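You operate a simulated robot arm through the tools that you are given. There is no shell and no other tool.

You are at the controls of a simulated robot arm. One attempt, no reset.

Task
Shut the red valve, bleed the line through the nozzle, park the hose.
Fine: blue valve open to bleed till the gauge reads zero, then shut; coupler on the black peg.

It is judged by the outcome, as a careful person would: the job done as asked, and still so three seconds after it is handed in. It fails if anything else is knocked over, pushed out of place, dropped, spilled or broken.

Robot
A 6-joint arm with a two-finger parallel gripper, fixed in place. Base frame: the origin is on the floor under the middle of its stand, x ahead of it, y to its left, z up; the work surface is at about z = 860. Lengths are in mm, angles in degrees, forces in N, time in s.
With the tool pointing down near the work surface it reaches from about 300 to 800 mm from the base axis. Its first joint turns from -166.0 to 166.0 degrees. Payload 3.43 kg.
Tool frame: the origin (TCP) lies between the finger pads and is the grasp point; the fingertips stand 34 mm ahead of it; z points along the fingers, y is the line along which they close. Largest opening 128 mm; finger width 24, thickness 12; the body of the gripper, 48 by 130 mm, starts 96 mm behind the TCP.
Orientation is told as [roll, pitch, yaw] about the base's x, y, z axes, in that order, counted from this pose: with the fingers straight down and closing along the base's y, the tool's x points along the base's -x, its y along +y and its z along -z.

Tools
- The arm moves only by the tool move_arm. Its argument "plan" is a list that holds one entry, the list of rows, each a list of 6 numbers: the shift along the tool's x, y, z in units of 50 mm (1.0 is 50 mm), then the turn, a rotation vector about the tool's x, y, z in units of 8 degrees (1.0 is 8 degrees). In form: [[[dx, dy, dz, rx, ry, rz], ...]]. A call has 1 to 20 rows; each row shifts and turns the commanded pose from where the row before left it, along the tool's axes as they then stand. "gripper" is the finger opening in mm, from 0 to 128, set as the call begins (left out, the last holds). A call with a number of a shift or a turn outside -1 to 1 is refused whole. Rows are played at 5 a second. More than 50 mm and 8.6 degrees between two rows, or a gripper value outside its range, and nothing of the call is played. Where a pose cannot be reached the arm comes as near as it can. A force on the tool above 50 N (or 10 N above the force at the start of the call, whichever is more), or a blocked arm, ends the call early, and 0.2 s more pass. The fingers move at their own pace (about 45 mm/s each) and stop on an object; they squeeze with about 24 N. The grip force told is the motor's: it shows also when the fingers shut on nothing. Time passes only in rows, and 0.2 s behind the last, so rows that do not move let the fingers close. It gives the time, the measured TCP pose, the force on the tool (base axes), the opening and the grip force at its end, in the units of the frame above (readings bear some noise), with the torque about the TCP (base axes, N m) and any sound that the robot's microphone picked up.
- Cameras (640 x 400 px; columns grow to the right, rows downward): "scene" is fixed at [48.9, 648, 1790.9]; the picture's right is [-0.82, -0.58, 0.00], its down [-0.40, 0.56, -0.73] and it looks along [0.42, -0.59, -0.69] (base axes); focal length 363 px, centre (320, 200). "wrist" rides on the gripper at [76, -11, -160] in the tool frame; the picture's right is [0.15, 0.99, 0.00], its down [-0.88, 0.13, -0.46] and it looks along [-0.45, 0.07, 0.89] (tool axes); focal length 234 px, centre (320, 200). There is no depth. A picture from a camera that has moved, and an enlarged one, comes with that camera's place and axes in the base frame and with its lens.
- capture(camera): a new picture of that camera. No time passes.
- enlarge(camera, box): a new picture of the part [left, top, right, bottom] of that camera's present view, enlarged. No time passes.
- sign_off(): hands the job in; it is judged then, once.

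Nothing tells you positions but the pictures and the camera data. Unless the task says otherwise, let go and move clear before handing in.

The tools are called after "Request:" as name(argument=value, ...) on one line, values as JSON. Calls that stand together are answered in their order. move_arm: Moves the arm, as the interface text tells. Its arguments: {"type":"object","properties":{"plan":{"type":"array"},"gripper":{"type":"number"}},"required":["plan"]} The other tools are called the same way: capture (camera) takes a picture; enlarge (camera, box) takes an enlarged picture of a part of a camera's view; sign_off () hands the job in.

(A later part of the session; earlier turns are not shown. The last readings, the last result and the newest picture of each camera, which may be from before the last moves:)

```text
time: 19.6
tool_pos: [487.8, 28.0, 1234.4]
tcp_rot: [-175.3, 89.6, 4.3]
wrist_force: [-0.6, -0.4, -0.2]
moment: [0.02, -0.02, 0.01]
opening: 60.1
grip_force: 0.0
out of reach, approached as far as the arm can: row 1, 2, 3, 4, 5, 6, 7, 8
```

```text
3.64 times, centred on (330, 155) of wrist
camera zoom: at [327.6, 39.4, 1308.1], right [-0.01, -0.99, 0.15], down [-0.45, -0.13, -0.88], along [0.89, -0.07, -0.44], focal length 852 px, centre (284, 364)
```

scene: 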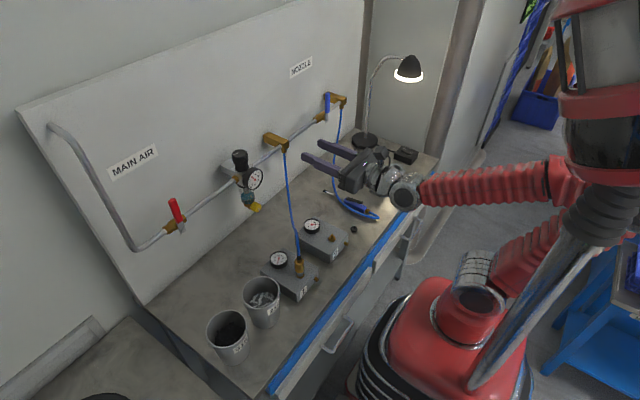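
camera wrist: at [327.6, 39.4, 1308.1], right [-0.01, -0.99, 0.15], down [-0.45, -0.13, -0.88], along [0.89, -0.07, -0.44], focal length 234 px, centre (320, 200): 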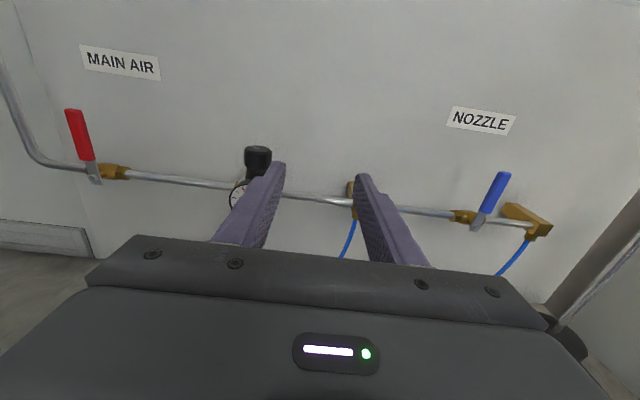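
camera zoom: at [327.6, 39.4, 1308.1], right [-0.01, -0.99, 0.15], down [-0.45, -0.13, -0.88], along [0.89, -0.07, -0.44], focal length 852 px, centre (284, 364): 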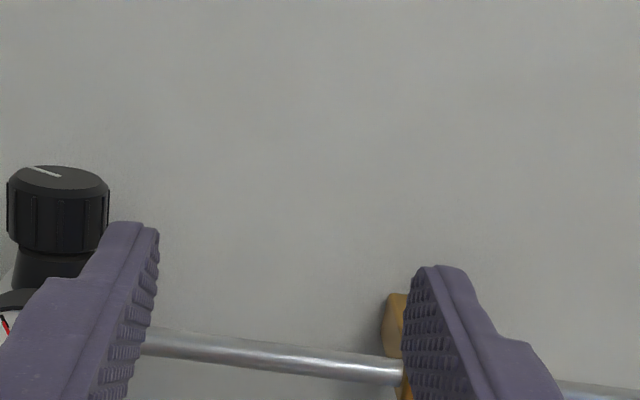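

The arm got stuck near y≈28 because the horizontal tool lines up with the forearm there, which is a wrist singularity. I'll pitch the tool down, cross over to the blue side, and level out again there.

Request:
move_arm(plan=[[[0, 0, 0, 0, -1, 0], [0, 0, 0, 0, -1, 0], [0, 0, 0, 0, -1, 0], [0, 0, 0, 0, -1, 0], [0, 0, 0, 0, -1, 0], [0, 0, 0, 0, -1, 0]]])

Request:
capture(camera="scene")

Request:
capture(camera="wrist")

```text
time: 21.0
tool_pos: [491.5, 3.0, 1235.6]
tcp_rot: [4.4, 66.6, 179.5]
wrist_force: [0.5, -0.5, -0.8]
moment: [-0.01, -0.06, -0.03]
opening: 60.0
grip_force: 0.1
out of reach, approached as far as the arm can: row 2, 3, 4, 5, 6
```

```text
taken
```

scene: 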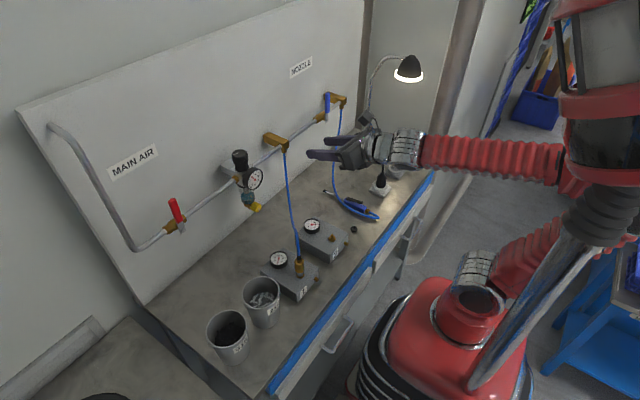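

```text
taken
camera wrist: at [375.3, 27.8, 1368.9], right [-0.02, -0.99, 0.16], down [-0.78, -0.09, -0.62], along [0.63, -0.14, -0.77], focal length 234 px, centre (320, 200)
```

wrist: 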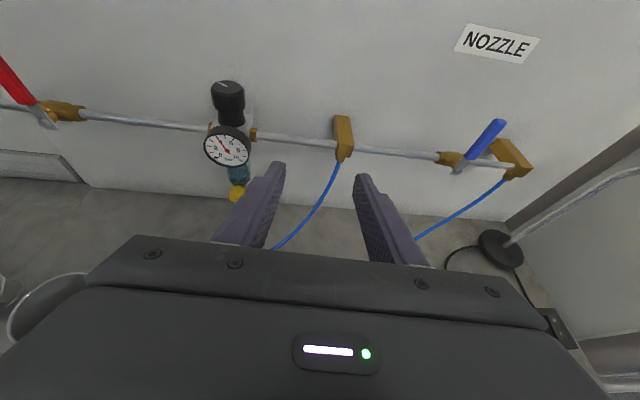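

It is slowly getting through and is now pitched about 23° down at y≈3. I'll keep pitching down.

Request:
move_arm(plan=[[[0, 0, 0, 0, -0.6, 0], [0, 0, 0, 0, -0.6, 0], [0, 0, 0, 0, -0.6, 0], [0, 0, 0, 0, -0.6, 0], [0, 0, 0, 0, -0.6, 0], [0, 0, 0, 0, -0.6, 0]]])

Request:
capture(camera="scene")

```text
time: 22.4
tool_pos: [489.7, 5.9, 1236.7]
tcp_rot: [1.8, 37.6, 176.4]
wrist_force: [-0.3, 0.5, -0.2]
moment: [0.0, -0.01, 0.01]
opening: 60.1
grip_force: 0.1
```

```text
taken
```

scene: 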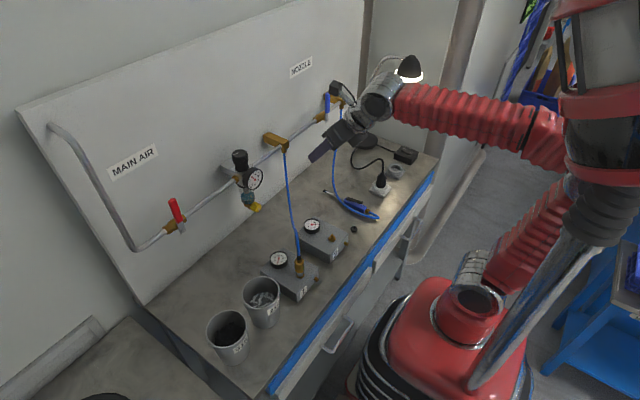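

The wrist is free again, pitched about 52° below horizontal. I'll move across to y≈-262 with it still tilted, which keeps clear of the lamp near y≈-530.

Request:
move_arm(plan=[[[0, 0.76, 0, 0, 0, 0], [0, 0.76, 0, 0, 0, 0], [0, 0.76, 0, 0, 0, 0], [0, 0.76, 0, 0, 0, 0], [0, 0.76, 0, 0, 0, 0], [0, 0.76, 0, 0, 0, 0], [0, 0.76, 0, 0, 0, 0]]])

Request:
capture(camera="scene")

Request:
capture(camera="wrist")

```text
time: 24.0
tool_pos: [485.4, -21.3, 1233.5]
tcp_rot: [2.5, 37.8, 175.8]
wrist_force: [0.6, -0.5, 0.0]
moment: [-0.03, 0.0, -0.01]
opening: 59.9
grip_force: 0.0
out of reach, approached as far as the arm can: row 1, 2, 3, 4, 5, 6, 7
```

```text
taken
```

scene: 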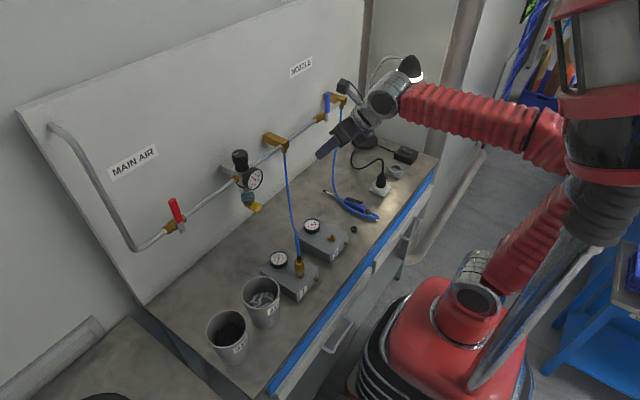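

```text
taken
camera wrist: at [448.6, -1.9, 1404.2], right [0.02, -0.99, 0.12], down [-0.98, -0.04, -0.18], along [0.18, -0.12, -0.98], focal length 234 px, centre (320, 200)
```

wrist: 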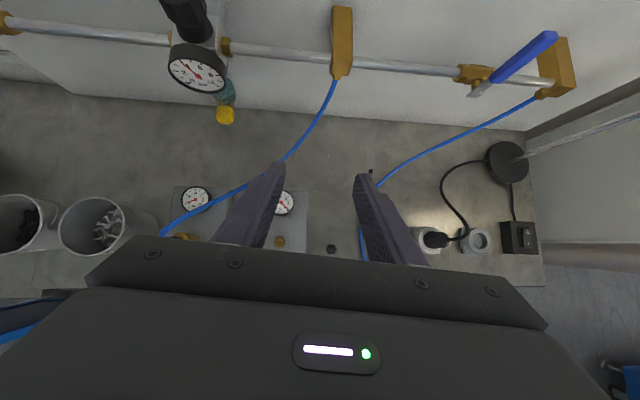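

The last wrist joint seems to be at its limit from all the negative roll. I'll unroll the tool 180°, which puts the camera back on the base side, and then continue.

Request:
move_arm(plan=[[[0, 0, 0, 0, 0, 1], [0, 0, 0, 0, 0, 1], [0, 0, 0, 0, 0, 1], [0, 0, 0, 0, 0, 1], [0, 0, 0, 0, 0, 1], [0, 0, 0, 0, 0, 1], [0, 0, 0, 0, 0, 1], [0, 0, 0, 0, 0, 1], [0, 0, 0, 0, 0, 1], [0, 0, 0, 0, 0, 1], [0, 0, 0, 0, 0, 1], [0, 0, 0, 0, 0, 1], [0, 0, 0, 0, 0, 1], [0, 0, 0, 0, 0, 1], [0, 0, 0, 0, 0, 1], [0, 0, 0, 0, 0, 1], [0, 0, 0, 0, 0, 1], [0, 0, 0, 0, 0, 1], [0, 0, 0, 0, 0, 1], [0, 0, 0, 0, 0, 1]]])

Request:
capture(camera="wrist")

```text
time: 28.2
tool_pos: [485.2, -22.9, 1232.9]
tcp_rot: [-16.4, -34.6, 20.8]
wrist_force: [0.5, 0.7, -0.3]
moment: [-0.02, 0.02, 0.01]
opening: 60.1
grip_force: 0.1
```

```text
taken
camera wrist: at [332.1, -44.3, 1318.8], right [-0.3, 0.9, -0.31], down [0.38, 0.41, 0.83], along [0.88, 0.13, -0.46], focal length 234 px, centre (320, 200)
```

wrist: 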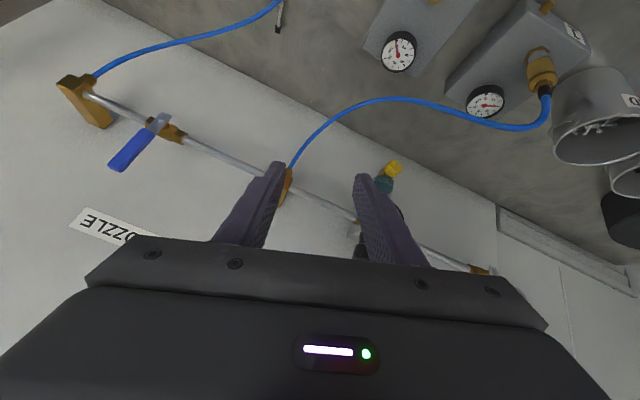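

That worked. I'll finish the unroll and move toward the blue valve's y position.

Request:
move_arm(plan=[[[0, 0, 0, 0, 0, 0.9], [0, 0, 0, 0, 0, 0.9], [0, 0, 0, 0, 0, 0.8], [0, -0.8, 0, 0, 0, 0], [0, -0.8, 0, 0, 0, 0], [0, -0.8, 0, 0, 0, 0], [0, -0.8, 0, 0, 0, 0], [0, -0.8, 0, 0, 0, 0], [0, -0.8, 0, 0, 0, 0]]])

Request:
capture(camera="wrist")

Request:
capture(camera="scene")

```text
time: 30.2
tool_pos: [463.4, -262.1, 1239.4]
tcp_rot: [-1.3, -37.7, -4.5]
wrist_force: [-0.1, -0.9, 0.4]
moment: [-0.01, -0.01, 0.03]
opening: 60.0
grip_force: 0.0
```

```text
taken
camera wrist: at [306.1, -258.1, 1317.3], right [-0.02, 0.99, -0.11], down [0.43, 0.11, 0.9], along [0.9, -0.02, -0.43], focal length 234 px, centre (320, 200)
```

wrist: 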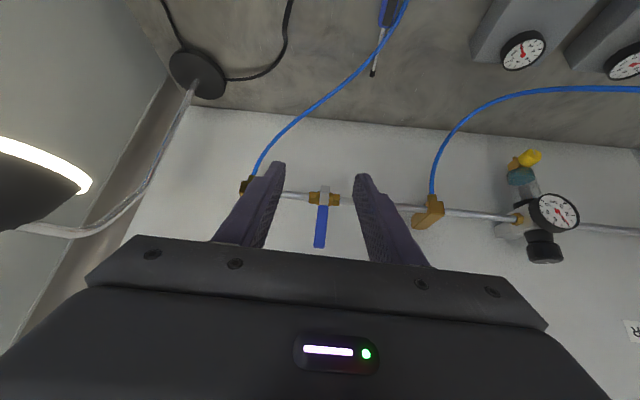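

```text
taken
```

scene: 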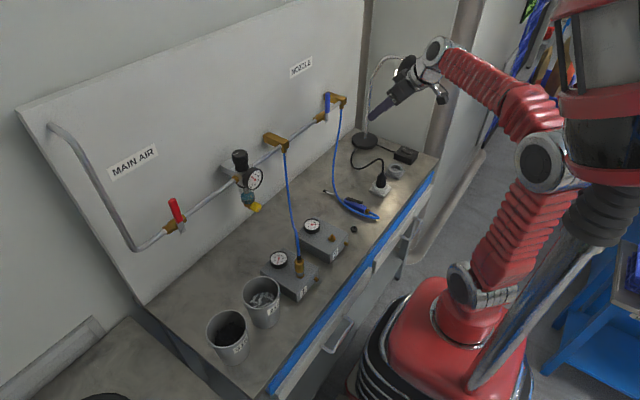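

I'm now in front of the blue valve and the lamp is clear. I'll pitch the tool up toward horizontal.

Request:
move_arm(plan=[[[0, 0, 0, 0, -0.93, 0], [0, 0, 0, 0, -0.93, 0], [0, 0, 0, 0, -0.93, 0], [0, 0, 0, 0, -0.93, 0], [0, 0, 0, 0, -0.93, 0], [0, 0, 0, 0, -0.93, 0], [0, 0, 0, 0, -0.93, 0]]])

Request:
capture(camera="wrist")

Request:
capture(camera="scene")

```text
time: 31.8
tool_pos: [463.8, -260.8, 1238.3]
tcp_rot: [-84.6, -88.9, 79.4]
wrist_force: [-0.5, 0.4, 0.6]
moment: [0.05, 0.0, 0.0]
opening: 60.0
grip_force: 0.0
```

```text
taken
camera wrist: at [302.6, -259.6, 1162.0], right [0.09, 0.98, -0.16], down [-0.44, 0.19, 0.88], along [0.89, -0.01, 0.45], focal length 234 px, centre (320, 200)
```

wrist: 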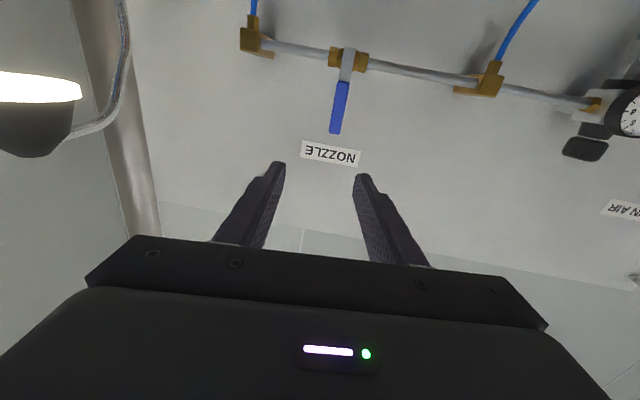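

```text
taken
```

scene: 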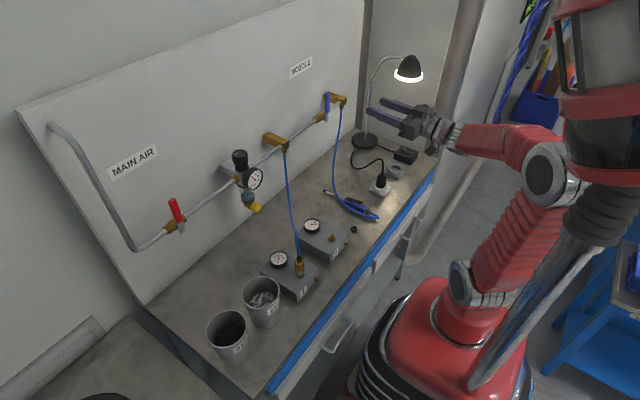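

The tool is nearly level but yawed about 5° toward -y. I'll straighten it and line up on the upper part of the blue lever, around z≈1191.

Request:
move_arm(plan=[[[0, 0, 0, -0.69, 0, 0], [0.47, 0, 0.36, 0, 0, 0], [0.47, 0, 0.36, 0, 0, 0], [0, 0, 0.7, 0, 0, 0], [0, 0, 0.7, 0, 0, 0]]])

Request:
capture(camera="wrist")

Request:
enlarge(camera="scene", box=[290, 70, 370, 130])

```text
time: 33.0
tool_pos: [571.3, -261.4, 1189.5]
tcp_rot: [-74.2, -89.0, 74.5]
wrist_force: [0.4, -0.1, 1.0]
moment: [0.02, -0.01, 0.0]
opening: 59.9
grip_force: 0.0
```

```text
taken
camera wrist: at [410.1, -274.8, 1112.7], right [0.0, 0.99, -0.16], down [-0.45, 0.14, 0.88], along [0.89, 0.08, 0.45], focal length 234 px, centre (320, 200)
```

wrist: 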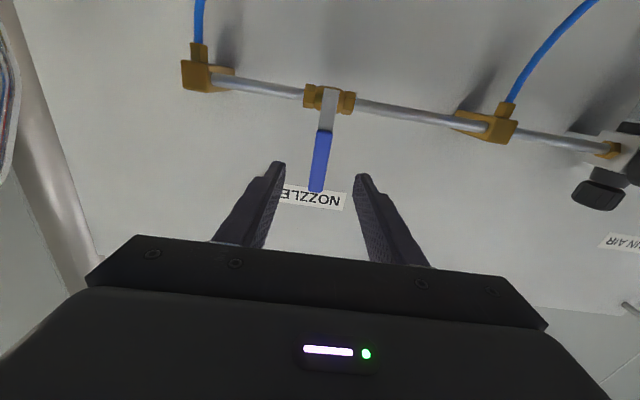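

```text
6.67 times, centred on (330, 100) of scene
camera zoom: at [48.9, 648.0, 1790.9], right [-0.82, -0.58, 0.0], down [-0.4, 0.56, -0.73], along [0.42, -0.59, -0.69], focal length 2418 px, centre (253, 867)
```

zoom: 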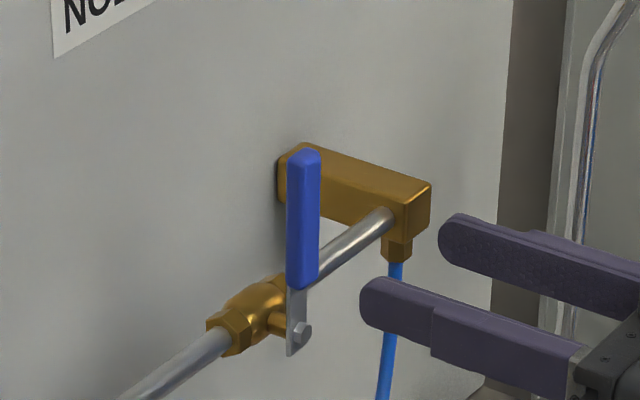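

The blue lever's centre is at y≈-260, with its pivot near z≈1125. I'll advance and narrow the fingers around it.

Request:
move_arm(plan=[[[0, 0.02, 0.43, 0, 0, 0], [0, 0, 0.43, 0, 0, 0], [0, 0, 0.43, 0, 0, 0], [0, 0, 0, 0, 0, 0]]])

Request:
capture(camera="wrist")

Request:
enlarge(camera="scene", box=[290, 70, 370, 130])

```text
time: 34.0
tool_pos: [636.6, -259.4, 1189.8]
tcp_rot: [-72.6, -89.0, 72.8]
wrist_force: [-0.1, 0.0, 0.6]
moment: [-0.01, -0.01, 0.0]
opening: 60.1
grip_force: 0.0
```

```text
taken
camera wrist: at [474.4, -273.6, 1113.8], right [0.0, 0.99, -0.16], down [-0.45, 0.14, 0.88], along [0.89, 0.08, 0.45], focal length 234 px, centre (320, 200)
```

wrist: 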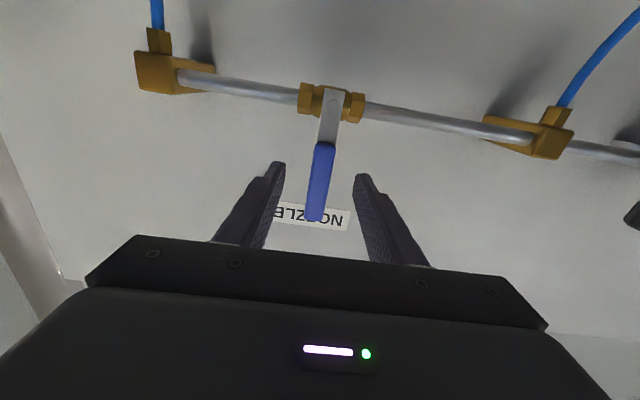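

```text
6.67 times, centred on (330, 100) of scene
camera zoom: at [48.9, 648.0, 1790.9], right [-0.82, -0.58, 0.0], down [-0.4, 0.56, -0.73], along [0.42, -0.59, -0.69], focal length 2418 px, centre (253, 867)
```

zoom: 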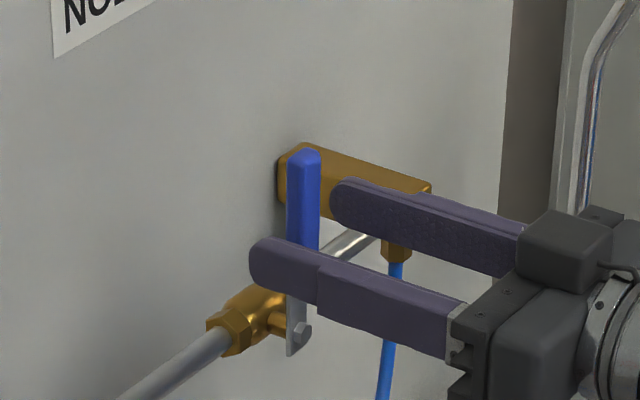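

The lever sits between the fingers. I'll narrow the gap and try a small swing toward -y.

Request:
move_arm(plan=[[[0, 0, 0, 0, 0, 0], [0, 0, 0, 0, 0, 0]]], gripper=28)

Request:
move_arm(plan=[[[0.0063, -0.089, 0, 0, 0, 0.5], [0.0063, -0.089, 0, 0, 0, 0.5], [0.0063, -0.089, 0, 0, 0, 0.5]]])

Request:
enlarge(camera="scene", box=[290, 70, 370, 130])

Request:
capture(camera="wrist")

```text
time: 34.6
tool_pos: [634.1, -259.0, 1190.4]
tcp_rot: [-73.1, -88.9, 73.3]
wrist_force: [0.6, -0.3, 0.5]
moment: [-0.02, -0.04, -0.02]
opening: 28.0
grip_force: 0.0
```

```text
time: 35.4
tool_pos: [634.2, -273.2, 1187.8]
tcp_rot: [88.6, -79.0, -88.3]
wrist_force: [0.6, 1.6, -0.5]
moment: [-0.01, 0.01, 0.05]
opening: 28.9
grip_force: 1.2
```

```text
6.67 times, centred on (330, 100) of scene
camera zoom: at [48.9, 648.0, 1790.9], right [-0.82, -0.58, 0.0], down [-0.4, 0.56, -0.73], along [0.42, -0.59, -0.69], focal length 2418 px, centre (253, 867)
```

zoom: 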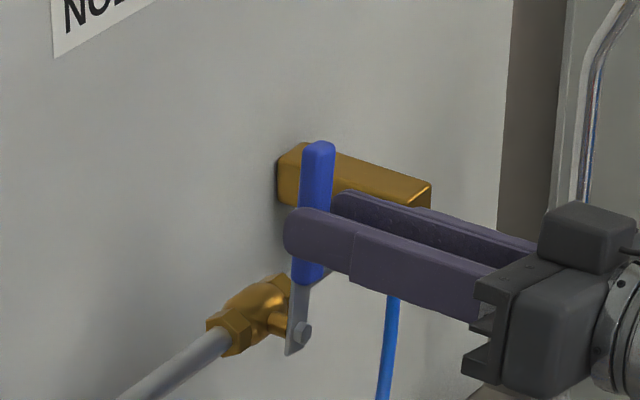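

```text
taken
camera wrist: at [474.0, -270.9, 1111.5], right [0.0, 1.0, 0.05], down [-0.45, -0.04, 0.89], along [0.89, -0.02, 0.45], focal length 234 px, centre (320, 200)
```

wrist: 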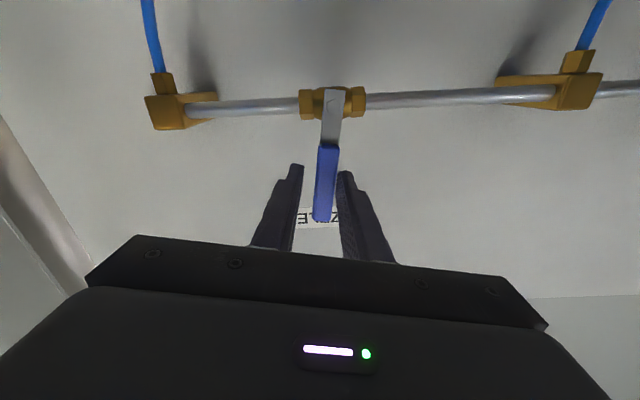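

Blue is opening toward -y with low force. I'll continue the arc to fully open.

Request:
move_arm(plan=[[[0.0125, -0.178, 0, 0, 0, 1], [0.0125, -0.178, 0, 0, 0, 1], [0.0125, -0.178, 0, 0, 0, 1], [0.0125, -0.178, 0, 0, 0, 1], [0.0125, -0.178, 0, 0, 0, 1], [0.0125, -0.178, 0, 0, 0, 1], [0.0125, -0.178, 0, 0, 0, 1]]])

Request:
enlarge(camera="scene", box=[230, 70, 390, 190])

Request:
enlarge(camera="scene", box=[235, 160, 275, 190])

```text
time: 37.0
tool_pos: [634.4, -319.9, 1151.0]
tcp_rot: [89.8, -22.9, -89.7]
wrist_force: [0.4, 0.8, 0.1]
moment: [-0.01, -0.01, 0.0]
opening: 28.3
grip_force: 0.2
```

```text
3.33 times, centred on (310, 130) of scene
camera zoom: at [48.9, 648.0, 1790.9], right [-0.82, -0.58, 0.0], down [-0.4, 0.56, -0.73], along [0.42, -0.59, -0.69], focal length 1209 px, centre (353, 433)
```

zoom: 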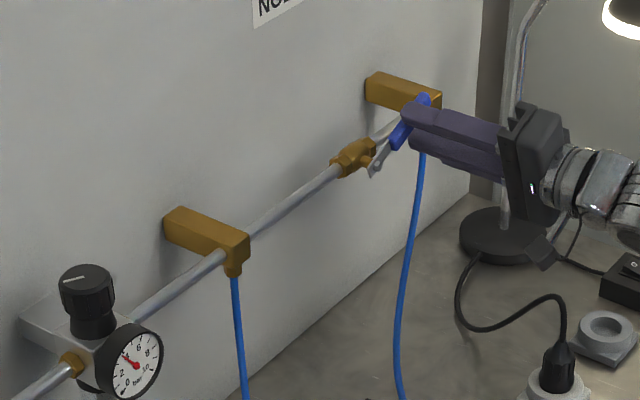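

```text
13.33 times, centred on (255, 175) of scene
camera zoom: at [48.9, 648.0, 1790.9], right [-0.82, -0.58, 0.0], down [-0.4, 0.56, -0.73], along [0.42, -0.59, -0.69], focal length 4837 px, centre (1187, 533)
```

zoom: 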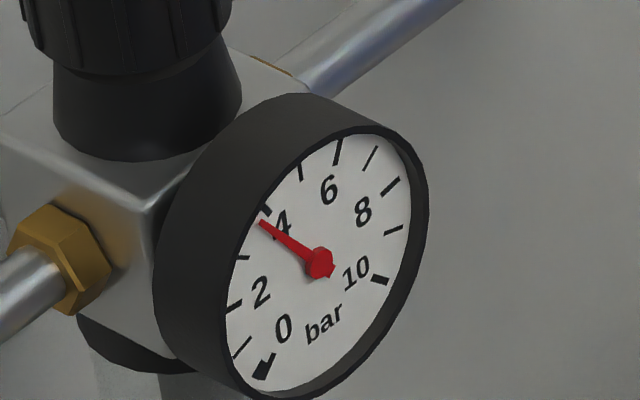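

It has turned about 68° and the gauge is just starting to fall. I'll finish the opening swing and watch the gauge.

Request:
move_arm(plan=[[[0.0125, -0.178, 0, 0, 0, 1], [0.0125, -0.178, 0, 0, 0, 1], [0.0125, -0.178, 0, 0, 0, 1], [0.005, -0.0712, 0, 0, 0, 0.4]]])

Request:
enlarge(camera="scene", box=[290, 70, 370, 130])

Request:
enlarge(camera="scene", box=[235, 160, 275, 190])

Request:
capture(camera="wrist")

```text
time: 38.0
tool_pos: [635.2, -324.6, 1123.5]
tcp_rot: [89.9, 4.2, -89.7]
wrist_force: [1.6, 4.7, 11.0]
moment: [-0.19, -0.29, 0.18]
opening: 34.0
grip_force: 5.1
```

```text
6.67 times, centred on (330, 100) of scene
camera zoom: at [48.9, 648.0, 1790.9], right [-0.82, -0.58, 0.0], down [-0.4, 0.56, -0.73], along [0.42, -0.59, -0.69], focal length 2418 px, centre (253, 867)
```

zoom: 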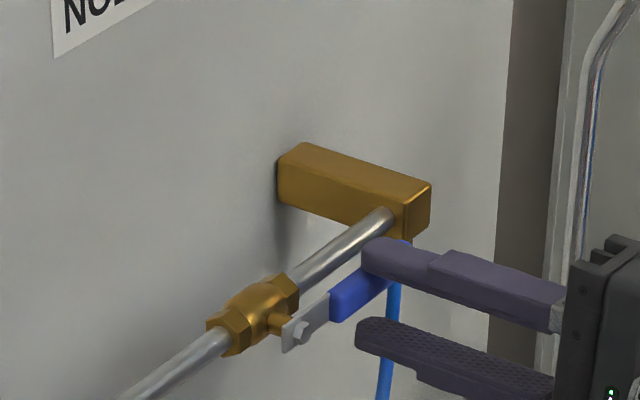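

```text
13.33 times, centred on (255, 175) of scene
camera zoom: at [48.9, 648.0, 1790.9], right [-0.82, -0.58, 0.0], down [-0.4, 0.56, -0.73], along [0.42, -0.59, -0.69], focal length 4837 px, centre (1187, 533)
```

zoom: 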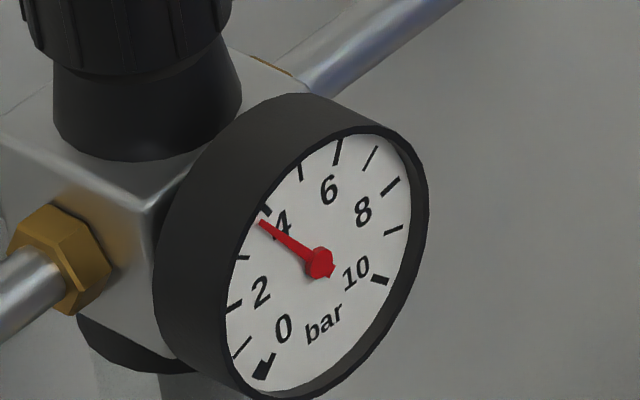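

```text
taken
camera wrist: at [473.6, -249.6, 1116.7], right [0.0, 0.07, 1.0], down [-0.45, -0.89, 0.07], along [0.89, -0.45, 0.03], focal length 234 px, centre (320, 200)
```

wrist: 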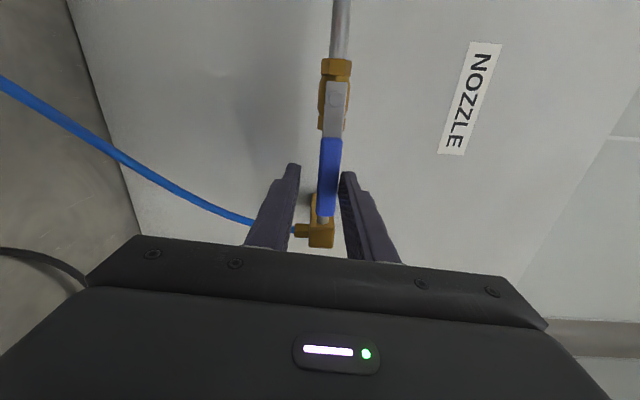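

Blue is fully open at its stop, but the gauge hasn't changed and no sound was reported. I'll wait a little and read it again.

Request:
move_arm(plan=[[[0, 0, 0, 0, 0, 0], [0, 0, 0, 0, 0, 0], [0, 0, 0, 0, 0, 0], [0, 0, 0, 0, 0, 0], [0, 0, 0, 0, 0, 0], [0, 0, 0, 0, 0, 0], [0, 0, 0, 0, 0, 0], [0, 0, 0, 0, 0, 0]]], gripper=50)

Request:
enlarge(camera="scene", box=[235, 160, 275, 190])

Request:
enlarge(camera="scene", box=[265, 215, 345, 275])

Request:
enlarge(camera="scene", box=[315, 180, 395, 240])

Request:
enlarge(camera="scene", box=[290, 70, 370, 130])

```text
time: 39.8
tool_pos: [634.0, -324.9, 1121.7]
tcp_rot: [89.7, 4.2, -89.8]
wrist_force: [0.5, 0.4, -0.3]
moment: [-0.02, -0.01, 0.02]
opening: 50.0
grip_force: 0.1
```

```text
13.33 times, centred on (255, 175) of scene
camera zoom: at [48.9, 648.0, 1790.9], right [-0.82, -0.58, 0.0], down [-0.4, 0.56, -0.73], along [0.42, -0.59, -0.69], focal length 4837 px, centre (1187, 533)
```

zoom: 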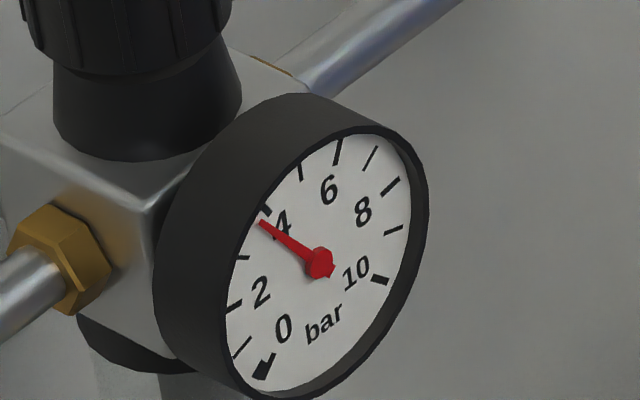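

```text
6.67 times, centred on (305, 245) of scene
camera zoom: at [48.9, 648.0, 1790.9], right [-0.82, -0.58, 0.0], down [-0.4, 0.56, -0.73], along [0.42, -0.59, -0.69], focal length 2418 px, centre (420, -100)
```

zoom: 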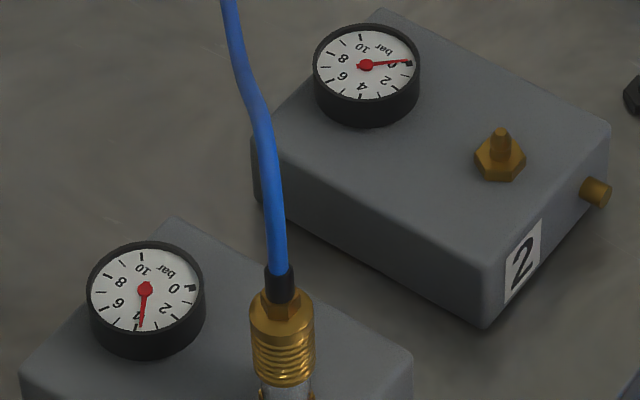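

```text
6.67 times, centred on (355, 210) of scene
camera zoom: at [48.9, 648.0, 1790.9], right [-0.82, -0.58, 0.0], down [-0.4, 0.56, -0.73], along [0.42, -0.59, -0.69], focal length 2418 px, centre (87, 133)
```

zoom: 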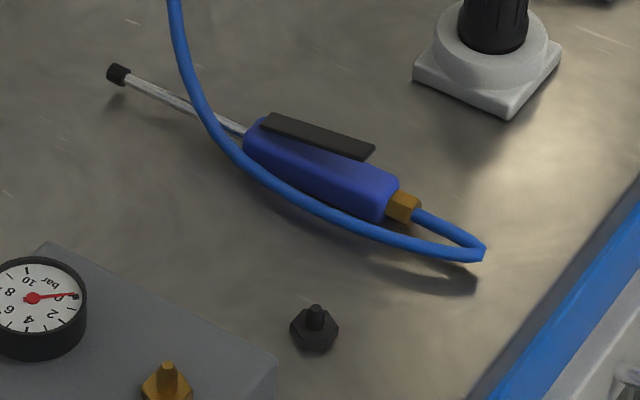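

```text
6.67 times, centred on (330, 100) of scene
camera zoom: at [48.9, 648.0, 1790.9], right [-0.82, -0.58, 0.0], down [-0.4, 0.56, -0.73], along [0.42, -0.59, -0.69], focal length 2418 px, centre (253, 867)
```

zoom: 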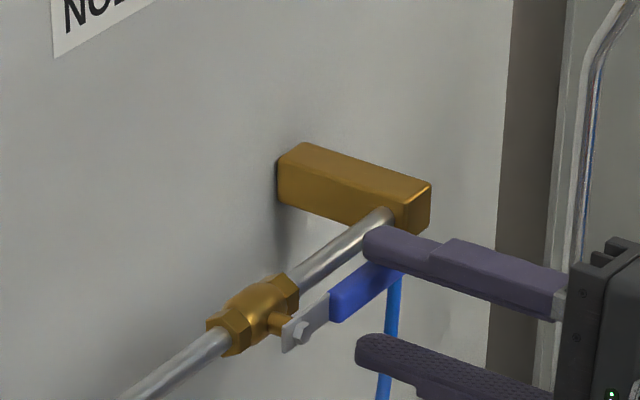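

The gauge has settled just under 4 bar, so the blow gun at the end of that hose must be holding the pressure. Bleeding "through the nozzle" means squeezing its black trigger. I'll leave blue open, back away, and look at the gun from above.

Request:
move_arm(plan=[[[0, 0, -0.8, 0, 0, 0], [0, 0, -0.8, 0, 0, 0], [0, 0, -0.8, 0, 0, 0], [0, 0, 0, 0, 0, -0.98], [0, 0, 0, 0, 0, -0.98], [0, 0, 0, 0, 0, -0.98], [0, 0, 0, 0, 0, -0.98], [0, 0, 0, 0, 0, -0.98], [0, 0, 0, 0, 0, -0.98], [0, 0, 0, 0, 0, -0.98], [0, 0, 0, 0, 0, -0.98], [0, 0, 0, 0, 0, -0.98], [0, 0, 0, 0, 0, -0.98], [0, 0, 0, 0, 0, -0.98], [0, 0, 0, 0, 0, -0.98]]])

Request:
capture(camera="scene")

Request:
capture(camera="wrist")

```text
time: 43.0
tool_pos: [513.5, -325.4, 1122.3]
tcp_rot: [10.2, -89.7, -9.9]
wrist_force: [0.4, 0.5, 0.0]
moment: [-0.01, -0.04, -0.01]
opening: 49.9
grip_force: 0.1
```

```text
taken
```

scene: 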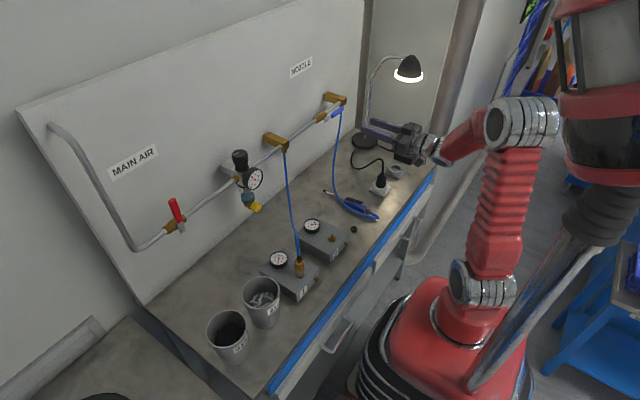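

```text
taken
camera wrist: at [353.5, -337.8, 1045.6], right [0.0, 0.99, -0.15], down [-0.45, 0.13, 0.88], along [0.89, 0.07, 0.45], focal length 234 px, centre (320, 200)
```

wrist: 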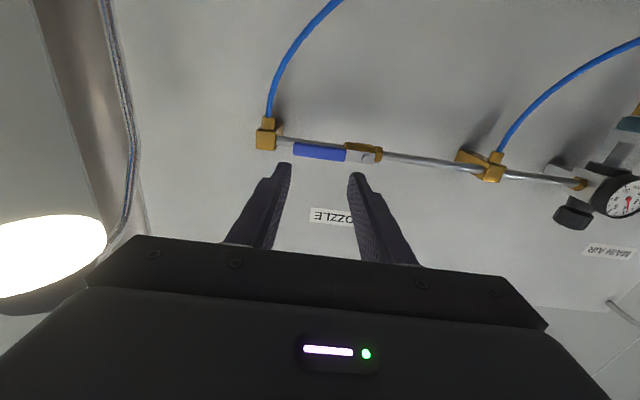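

Blue points along the pipe (open). I'll pitch the tool straight down while moving over toward the blow gun.

Request:
move_arm(plan=[[[0, 0.225, 0, 0, 0.9375, 0], [0, 0.225, 0, 0, 0.9375, 0], [0, 0.225, 0, 0, 0.9375, 0], [0, 0.225, 0, 0, 0.9375, 0], [0, 0.225, 0, 0, 0.9375, 0], [0, 0.225, 0, 0, 0.9375, 0], [0, 0.225, 0, 0, 0.9375, 0], [0, 0.225, 0, 0, 0.9375, 0], [0, 0.225, 0, 0, 0.9375, 0], [0, 0.225, 0, 0, 0.9375, 0], [0, 0.225, 0, 0, 0.9375, 0], [0, 0.225, 0, 0, 0.9375, 0], [0.73, 0, 0, 0, 0, 0], [0.73, 0, 0, 0, 0, 0]]], gripper=80)

Request:
capture(camera="wrist")

Request:
enlarge(camera="wrist", box=[240, 60, 440, 210])

Request:
capture(camera="scene")

```text
time: 46.0
tool_pos: [441.1, -191.7, 1122.1]
tcp_rot: [0.3, 0.4, 0.2]
wrist_force: [-0.1, 0.2, 0.6]
moment: [0.0, 0.01, -0.01]
opening: 80.0
grip_force: 0.0
```

```text
taken
camera wrist: at [365.8, -203.6, 1281.9], right [-0.15, 0.99, 0.0], down [0.88, 0.13, 0.45], along [0.45, 0.07, -0.89], focal length 234 px, centre (320, 200)
```

wrist: 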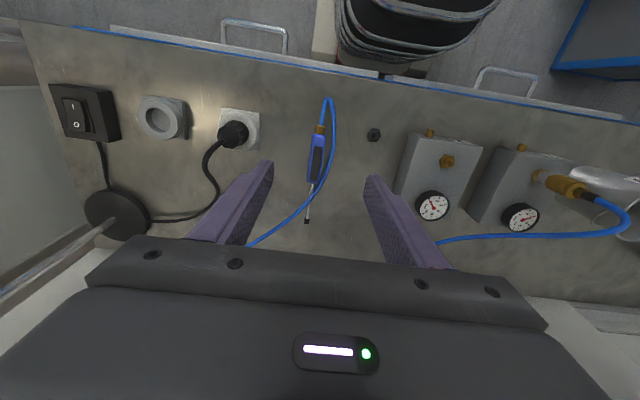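

```text
2.67 times, centred on (340, 135) of wrist
camera zoom: at [365.8, -203.6, 1281.9], right [-0.15, 0.99, 0.0], down [0.88, 0.13, 0.45], along [0.45, 0.07, -0.89], focal length 624 px, centre (267, 373)
```

zoom: 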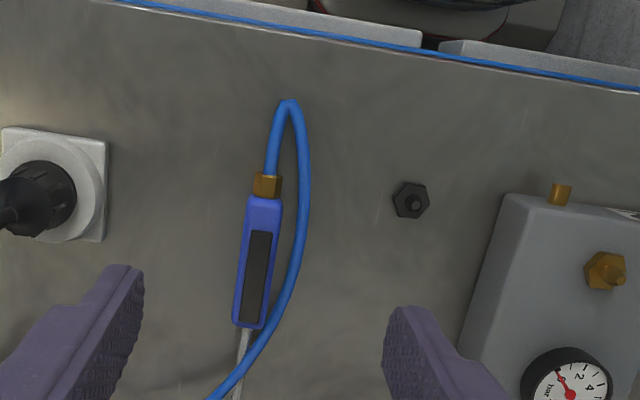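

```text
taken
```

scene: 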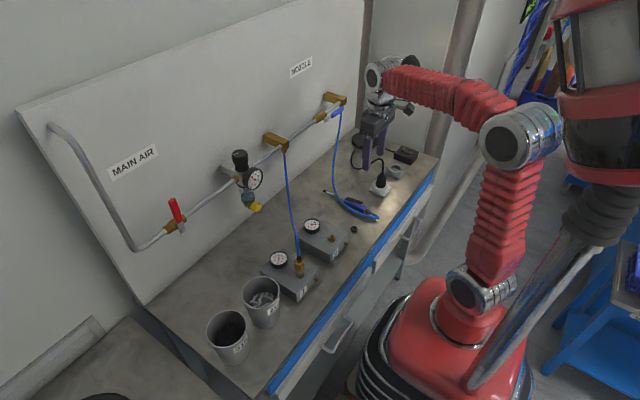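

From above, the trigger is on top of the gun. It runs from about (461,-191,898), the raised hose end, to (528,-188,888). I'll close the fingers, come down above its raised end, and look again before pressing.

Request:
move_arm(plan=[[[0, 0, 0, 0, 0, 0], [0, 0, 0, 0, 0, 0], [0, 0, 0, 0, 0, 0], [0, 0, 0, 0, 0, 0], [0, 0, 0, 0, 0, 0], [-0.22, 0.008, 0.9, 0, 0, 0], [-0.22, 0.008, 0.9, 0, 0, 0], [-0.22, 0.008, 0.9, 0, 0, 0]]], gripper=0)

Request:
capture(camera="wrist")

Request:
enlarge(camera="wrist", box=[240, 40, 400, 240])

Request:
enlarge(camera="scene", box=[315, 150, 395, 240])

```text
time: 47.8
tool_pos: [472.6, -188.5, 986.2]
tcp_rot: [0.1, 0.3, 0.1]
wrist_force: [-0.6, -0.6, -0.5]
moment: [0.0, -0.02, 0.01]
opening: 0.0
grip_force: 24.4
```

```text
taken
camera wrist: at [396.7, -201.6, 1145.0], right [-0.15, 0.99, 0.0], down [0.88, 0.13, 0.45], along [0.45, 0.07, -0.89], focal length 234 px, centre (320, 200)
```

wrist: 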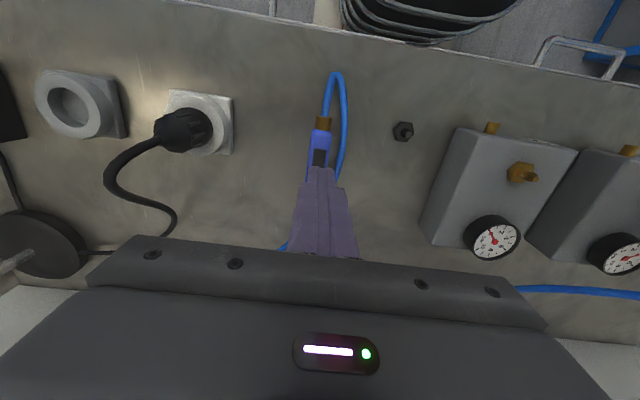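

```text
2.00 times, centred on (320, 140) of wrist
camera zoom: at [396.7, -201.6, 1145.0], right [-0.15, 0.99, 0.0], down [0.88, 0.13, 0.45], along [0.45, 0.07, -0.89], focal length 468 px, centre (320, 320)
```

zoom: 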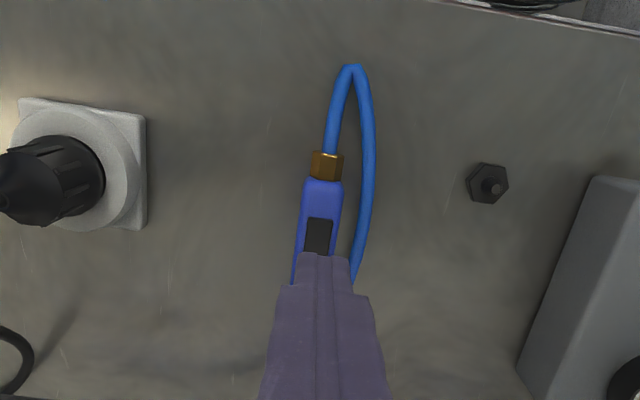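

```text
4.44 times, centred on (355, 195) of scene
camera zoom: at [48.9, 648.0, 1790.9], right [-0.82, -0.58, 0.0], down [-0.4, 0.56, -0.73], along [0.42, -0.59, -0.69], focal length 1612 px, centre (164, 222)
```

zoom: 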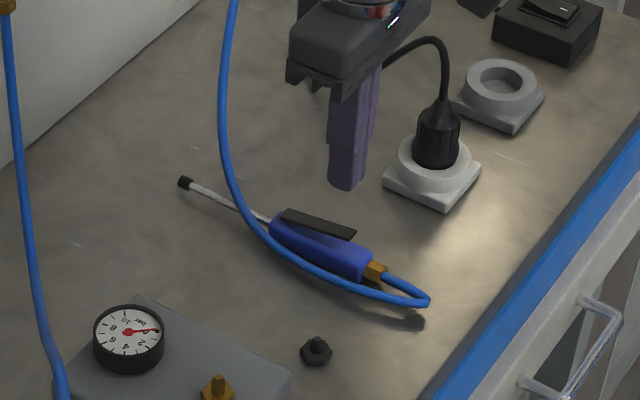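

The trigger is centred at y≈-191 and my tips are about 55 mm above it. I'll correct y slightly, come down close, and then press in small steps.

Request:
move_arm(plan=[[[0, -0.05, 0.5, 0, 0, 0], [0, 0, 0.4, 0, 0, 0]]])

Request:
enlarge(camera="scene", box=[315, 170, 395, 230])

Request:
enlarge(camera="wrist", box=[240, 40, 400, 240])

```text
time: 48.4
tool_pos: [474.4, -192.5, 941.9]
tcp_rot: [0.0, 0.3, 0.3]
wrist_force: [0.6, 0.5, -0.4]
moment: [0.02, -0.04, -0.03]
opening: 0.0
grip_force: 24.3
```

```text
6.67 times, centred on (355, 200) of scene
camera zoom: at [48.9, 648.0, 1790.9], right [-0.82, -0.58, 0.0], down [-0.4, 0.56, -0.73], along [0.42, -0.59, -0.69], focal length 2418 px, centre (87, 200)
```

zoom: 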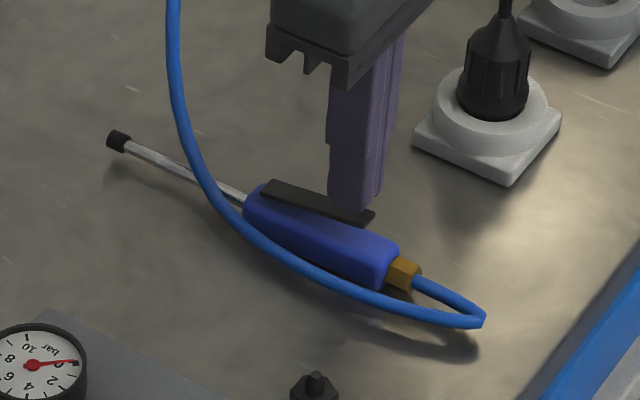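

```text
2.00 times, centred on (320, 140) of wrist
camera zoom: at [397.1, -204.2, 1101.3], right [-0.15, 0.99, 0.0], down [0.88, 0.13, 0.45], along [0.45, 0.07, -0.89], focal length 468 px, centre (320, 320)
```

zoom: 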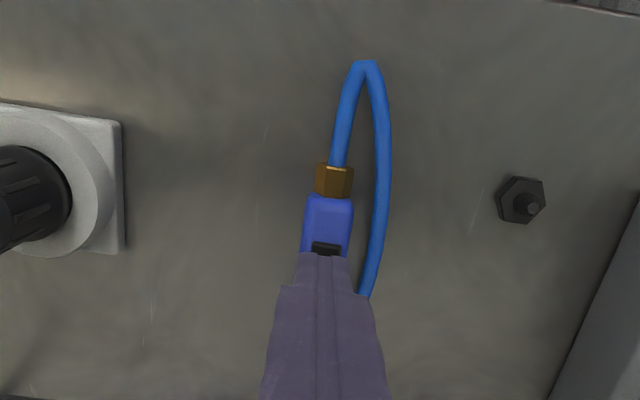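

The tip is just above the trigger's raised end. I'll press down gently in small steps.

Request:
move_arm(plan=[[[0, 0, 0.05, 0, 0, 0], [0, 0, 0.05, 0, 0, 0], [0, 0, 0.05, 0, 0, 0], [0, 0, 0.05, 0, 0, 0]]])

Request:
enlarge(camera="scene", box=[315, 170, 395, 230])

Request:
enlarge(camera="scene", box=[235, 160, 275, 190])

```text
time: 49.4
tool_pos: [473.2, -191.6, 930.9]
tcp_rot: [0.2, 0.4, 0.2]
wrist_force: [-0.4, -0.5, 2.8]
moment: [0.04, 0.07, -0.03]
opening: 0.0
grip_force: 23.8
```

```text
6.67 times, centred on (355, 200) of scene
camera zoom: at [48.9, 648.0, 1790.9], right [-0.82, -0.58, 0.0], down [-0.4, 0.56, -0.73], along [0.42, -0.59, -0.69], focal length 2418 px, centre (87, 200)
```

zoom: 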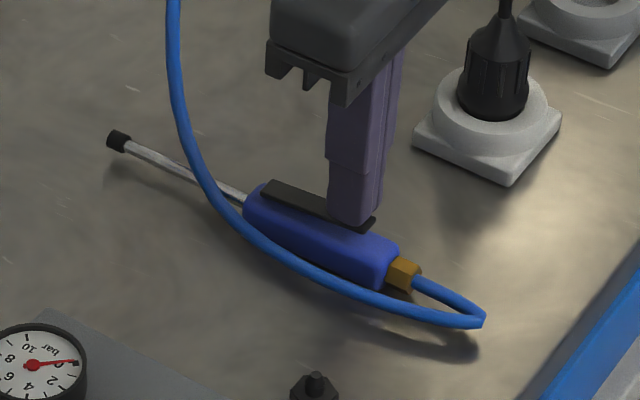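

```text
13.33 times, centred on (255, 175) of scene
camera zoom: at [48.9, 648.0, 1790.9], right [-0.82, -0.58, 0.0], down [-0.4, 0.56, -0.73], along [0.42, -0.59, -0.69], focal length 4837 px, centre (1187, 533)
```

zoom: 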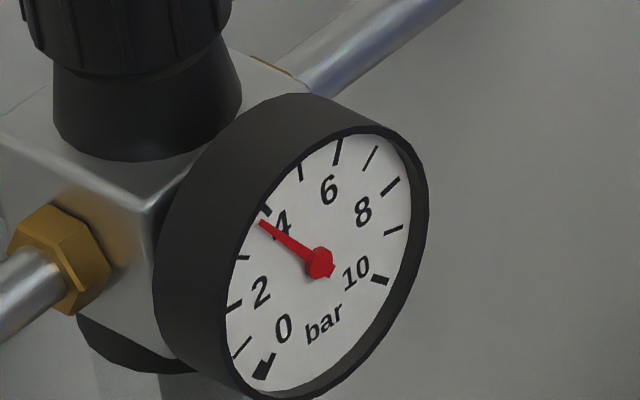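

The tip has just touched the trigger, at about 3 N. I'll press a few more millimetres and listen for air.

Request:
move_arm(plan=[[[0, 0, 0.04, 0, 0, 0], [0, 0, 0.04, 0, 0, 0], [0, 0, 0.04, 0, 0, 0], [0, 0, 0, 0, 0, 0]]])

Request:
enlarge(camera="scene", box=[315, 170, 395, 230])

Request:
enlarge(camera="scene", box=[235, 160, 275, 190])

```text
time: 50.4
tool_pos: [473.2, -191.7, 926.6]
tcp_rot: [0.2, 0.2, 0.2]
wrist_force: [-1.7, -0.3, 5.3]
moment: [0.04, 0.12, 0.02]
opening: 0.1
grip_force: 23.5
```

```text
6.67 times, centred on (355, 200) of scene
camera zoom: at [48.9, 648.0, 1790.9], right [-0.82, -0.58, 0.0], down [-0.4, 0.56, -0.73], along [0.42, -0.59, -0.69], focal length 2418 px, centre (87, 200)
```

zoom: 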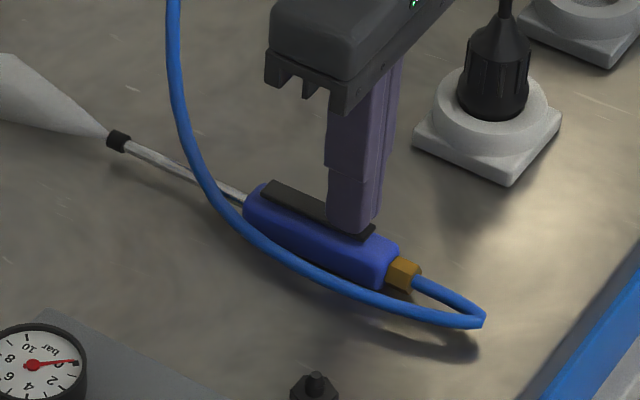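

```text
13.33 times, centred on (255, 175) of scene
camera zoom: at [48.9, 648.0, 1790.9], right [-0.82, -0.58, 0.0], down [-0.4, 0.56, -0.73], along [0.42, -0.59, -0.69], focal length 4837 px, centre (1187, 533)
```

zoom: 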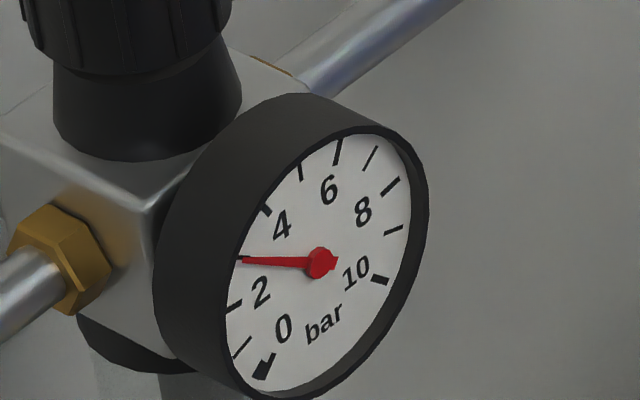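

Air is spraying from the nozzle and the gauge is falling, now at about 3 bar. I'll hold the trigger here until the gauge reads zero.

Request:
move_arm(plan=[[[0, 0, 0, 0, 0, 0], [0, 0, 0, 0, 0, 0], [0, 0, 0, 0, 0, 0], [0, 0, 0, 0, 0, 0], [0, 0, 0, 0, 0, 0], [0, 0, 0, 0, 0, 0], [0, 0, 0, 0, 0, 0], [0, 0, 0, 0, 0, 0], [0, 0, 0, 0, 0, 0], [0, 0, 0, 0, 0, 0], [0, 0, 0, 0, 0, 0], [0, 0, 0, 0, 0, 0], [0, 0, 0, 0, 0, 0], [0, 0, 0, 0, 0, 0], [0, 0, 0, 0, 0, 0], [0, 0, 0, 0, 0, 0], [0, 0, 0, 0, 0, 0], [0, 0, 0, 0, 0, 0], [0, 0, 0, 0, 0, 0], [0, 0, 0, 0, 0, 0]]])

Request:
enlarge(camera="scene", box=[235, 160, 275, 190])

Request:
enlarge(camera="scene", box=[265, 170, 395, 270])

```text
time: 54.6
tool_pos: [473.1, -192.0, 925.7]
tcp_rot: [0.2, 0.3, 0.2]
wrist_force: [0.3, -0.2, 4.0]
moment: [-0.02, 0.05, 0.0]
opening: 0.1
grip_force: 24.0
```

```text
13.33 times, centred on (255, 175) of scene
camera zoom: at [48.9, 648.0, 1790.9], right [-0.82, -0.58, 0.0], down [-0.4, 0.56, -0.73], along [0.42, -0.59, -0.69], focal length 4837 px, centre (1187, 533)
```

zoom: 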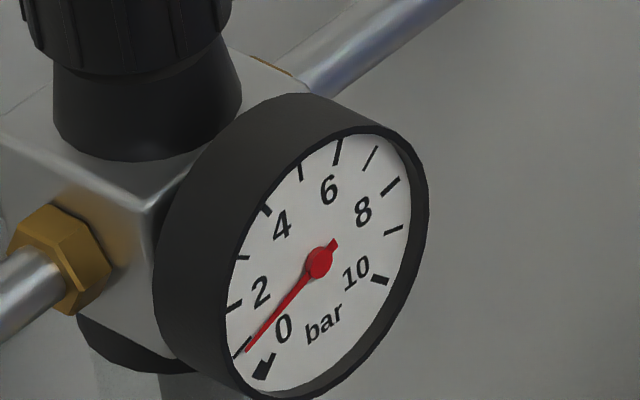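

```text
4.00 times, centred on (330, 220) of scene
camera zoom: at [48.9, 648.0, 1790.9], right [-0.82, -0.58, 0.0], down [-0.4, 0.56, -0.73], along [0.42, -0.59, -0.69], focal length 1451 px, centre (280, 120)
```

zoom: 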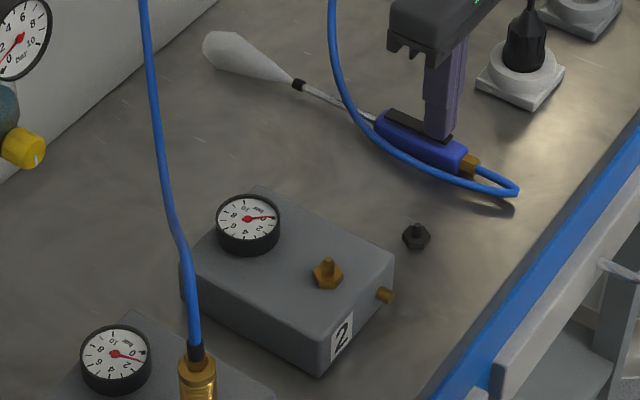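

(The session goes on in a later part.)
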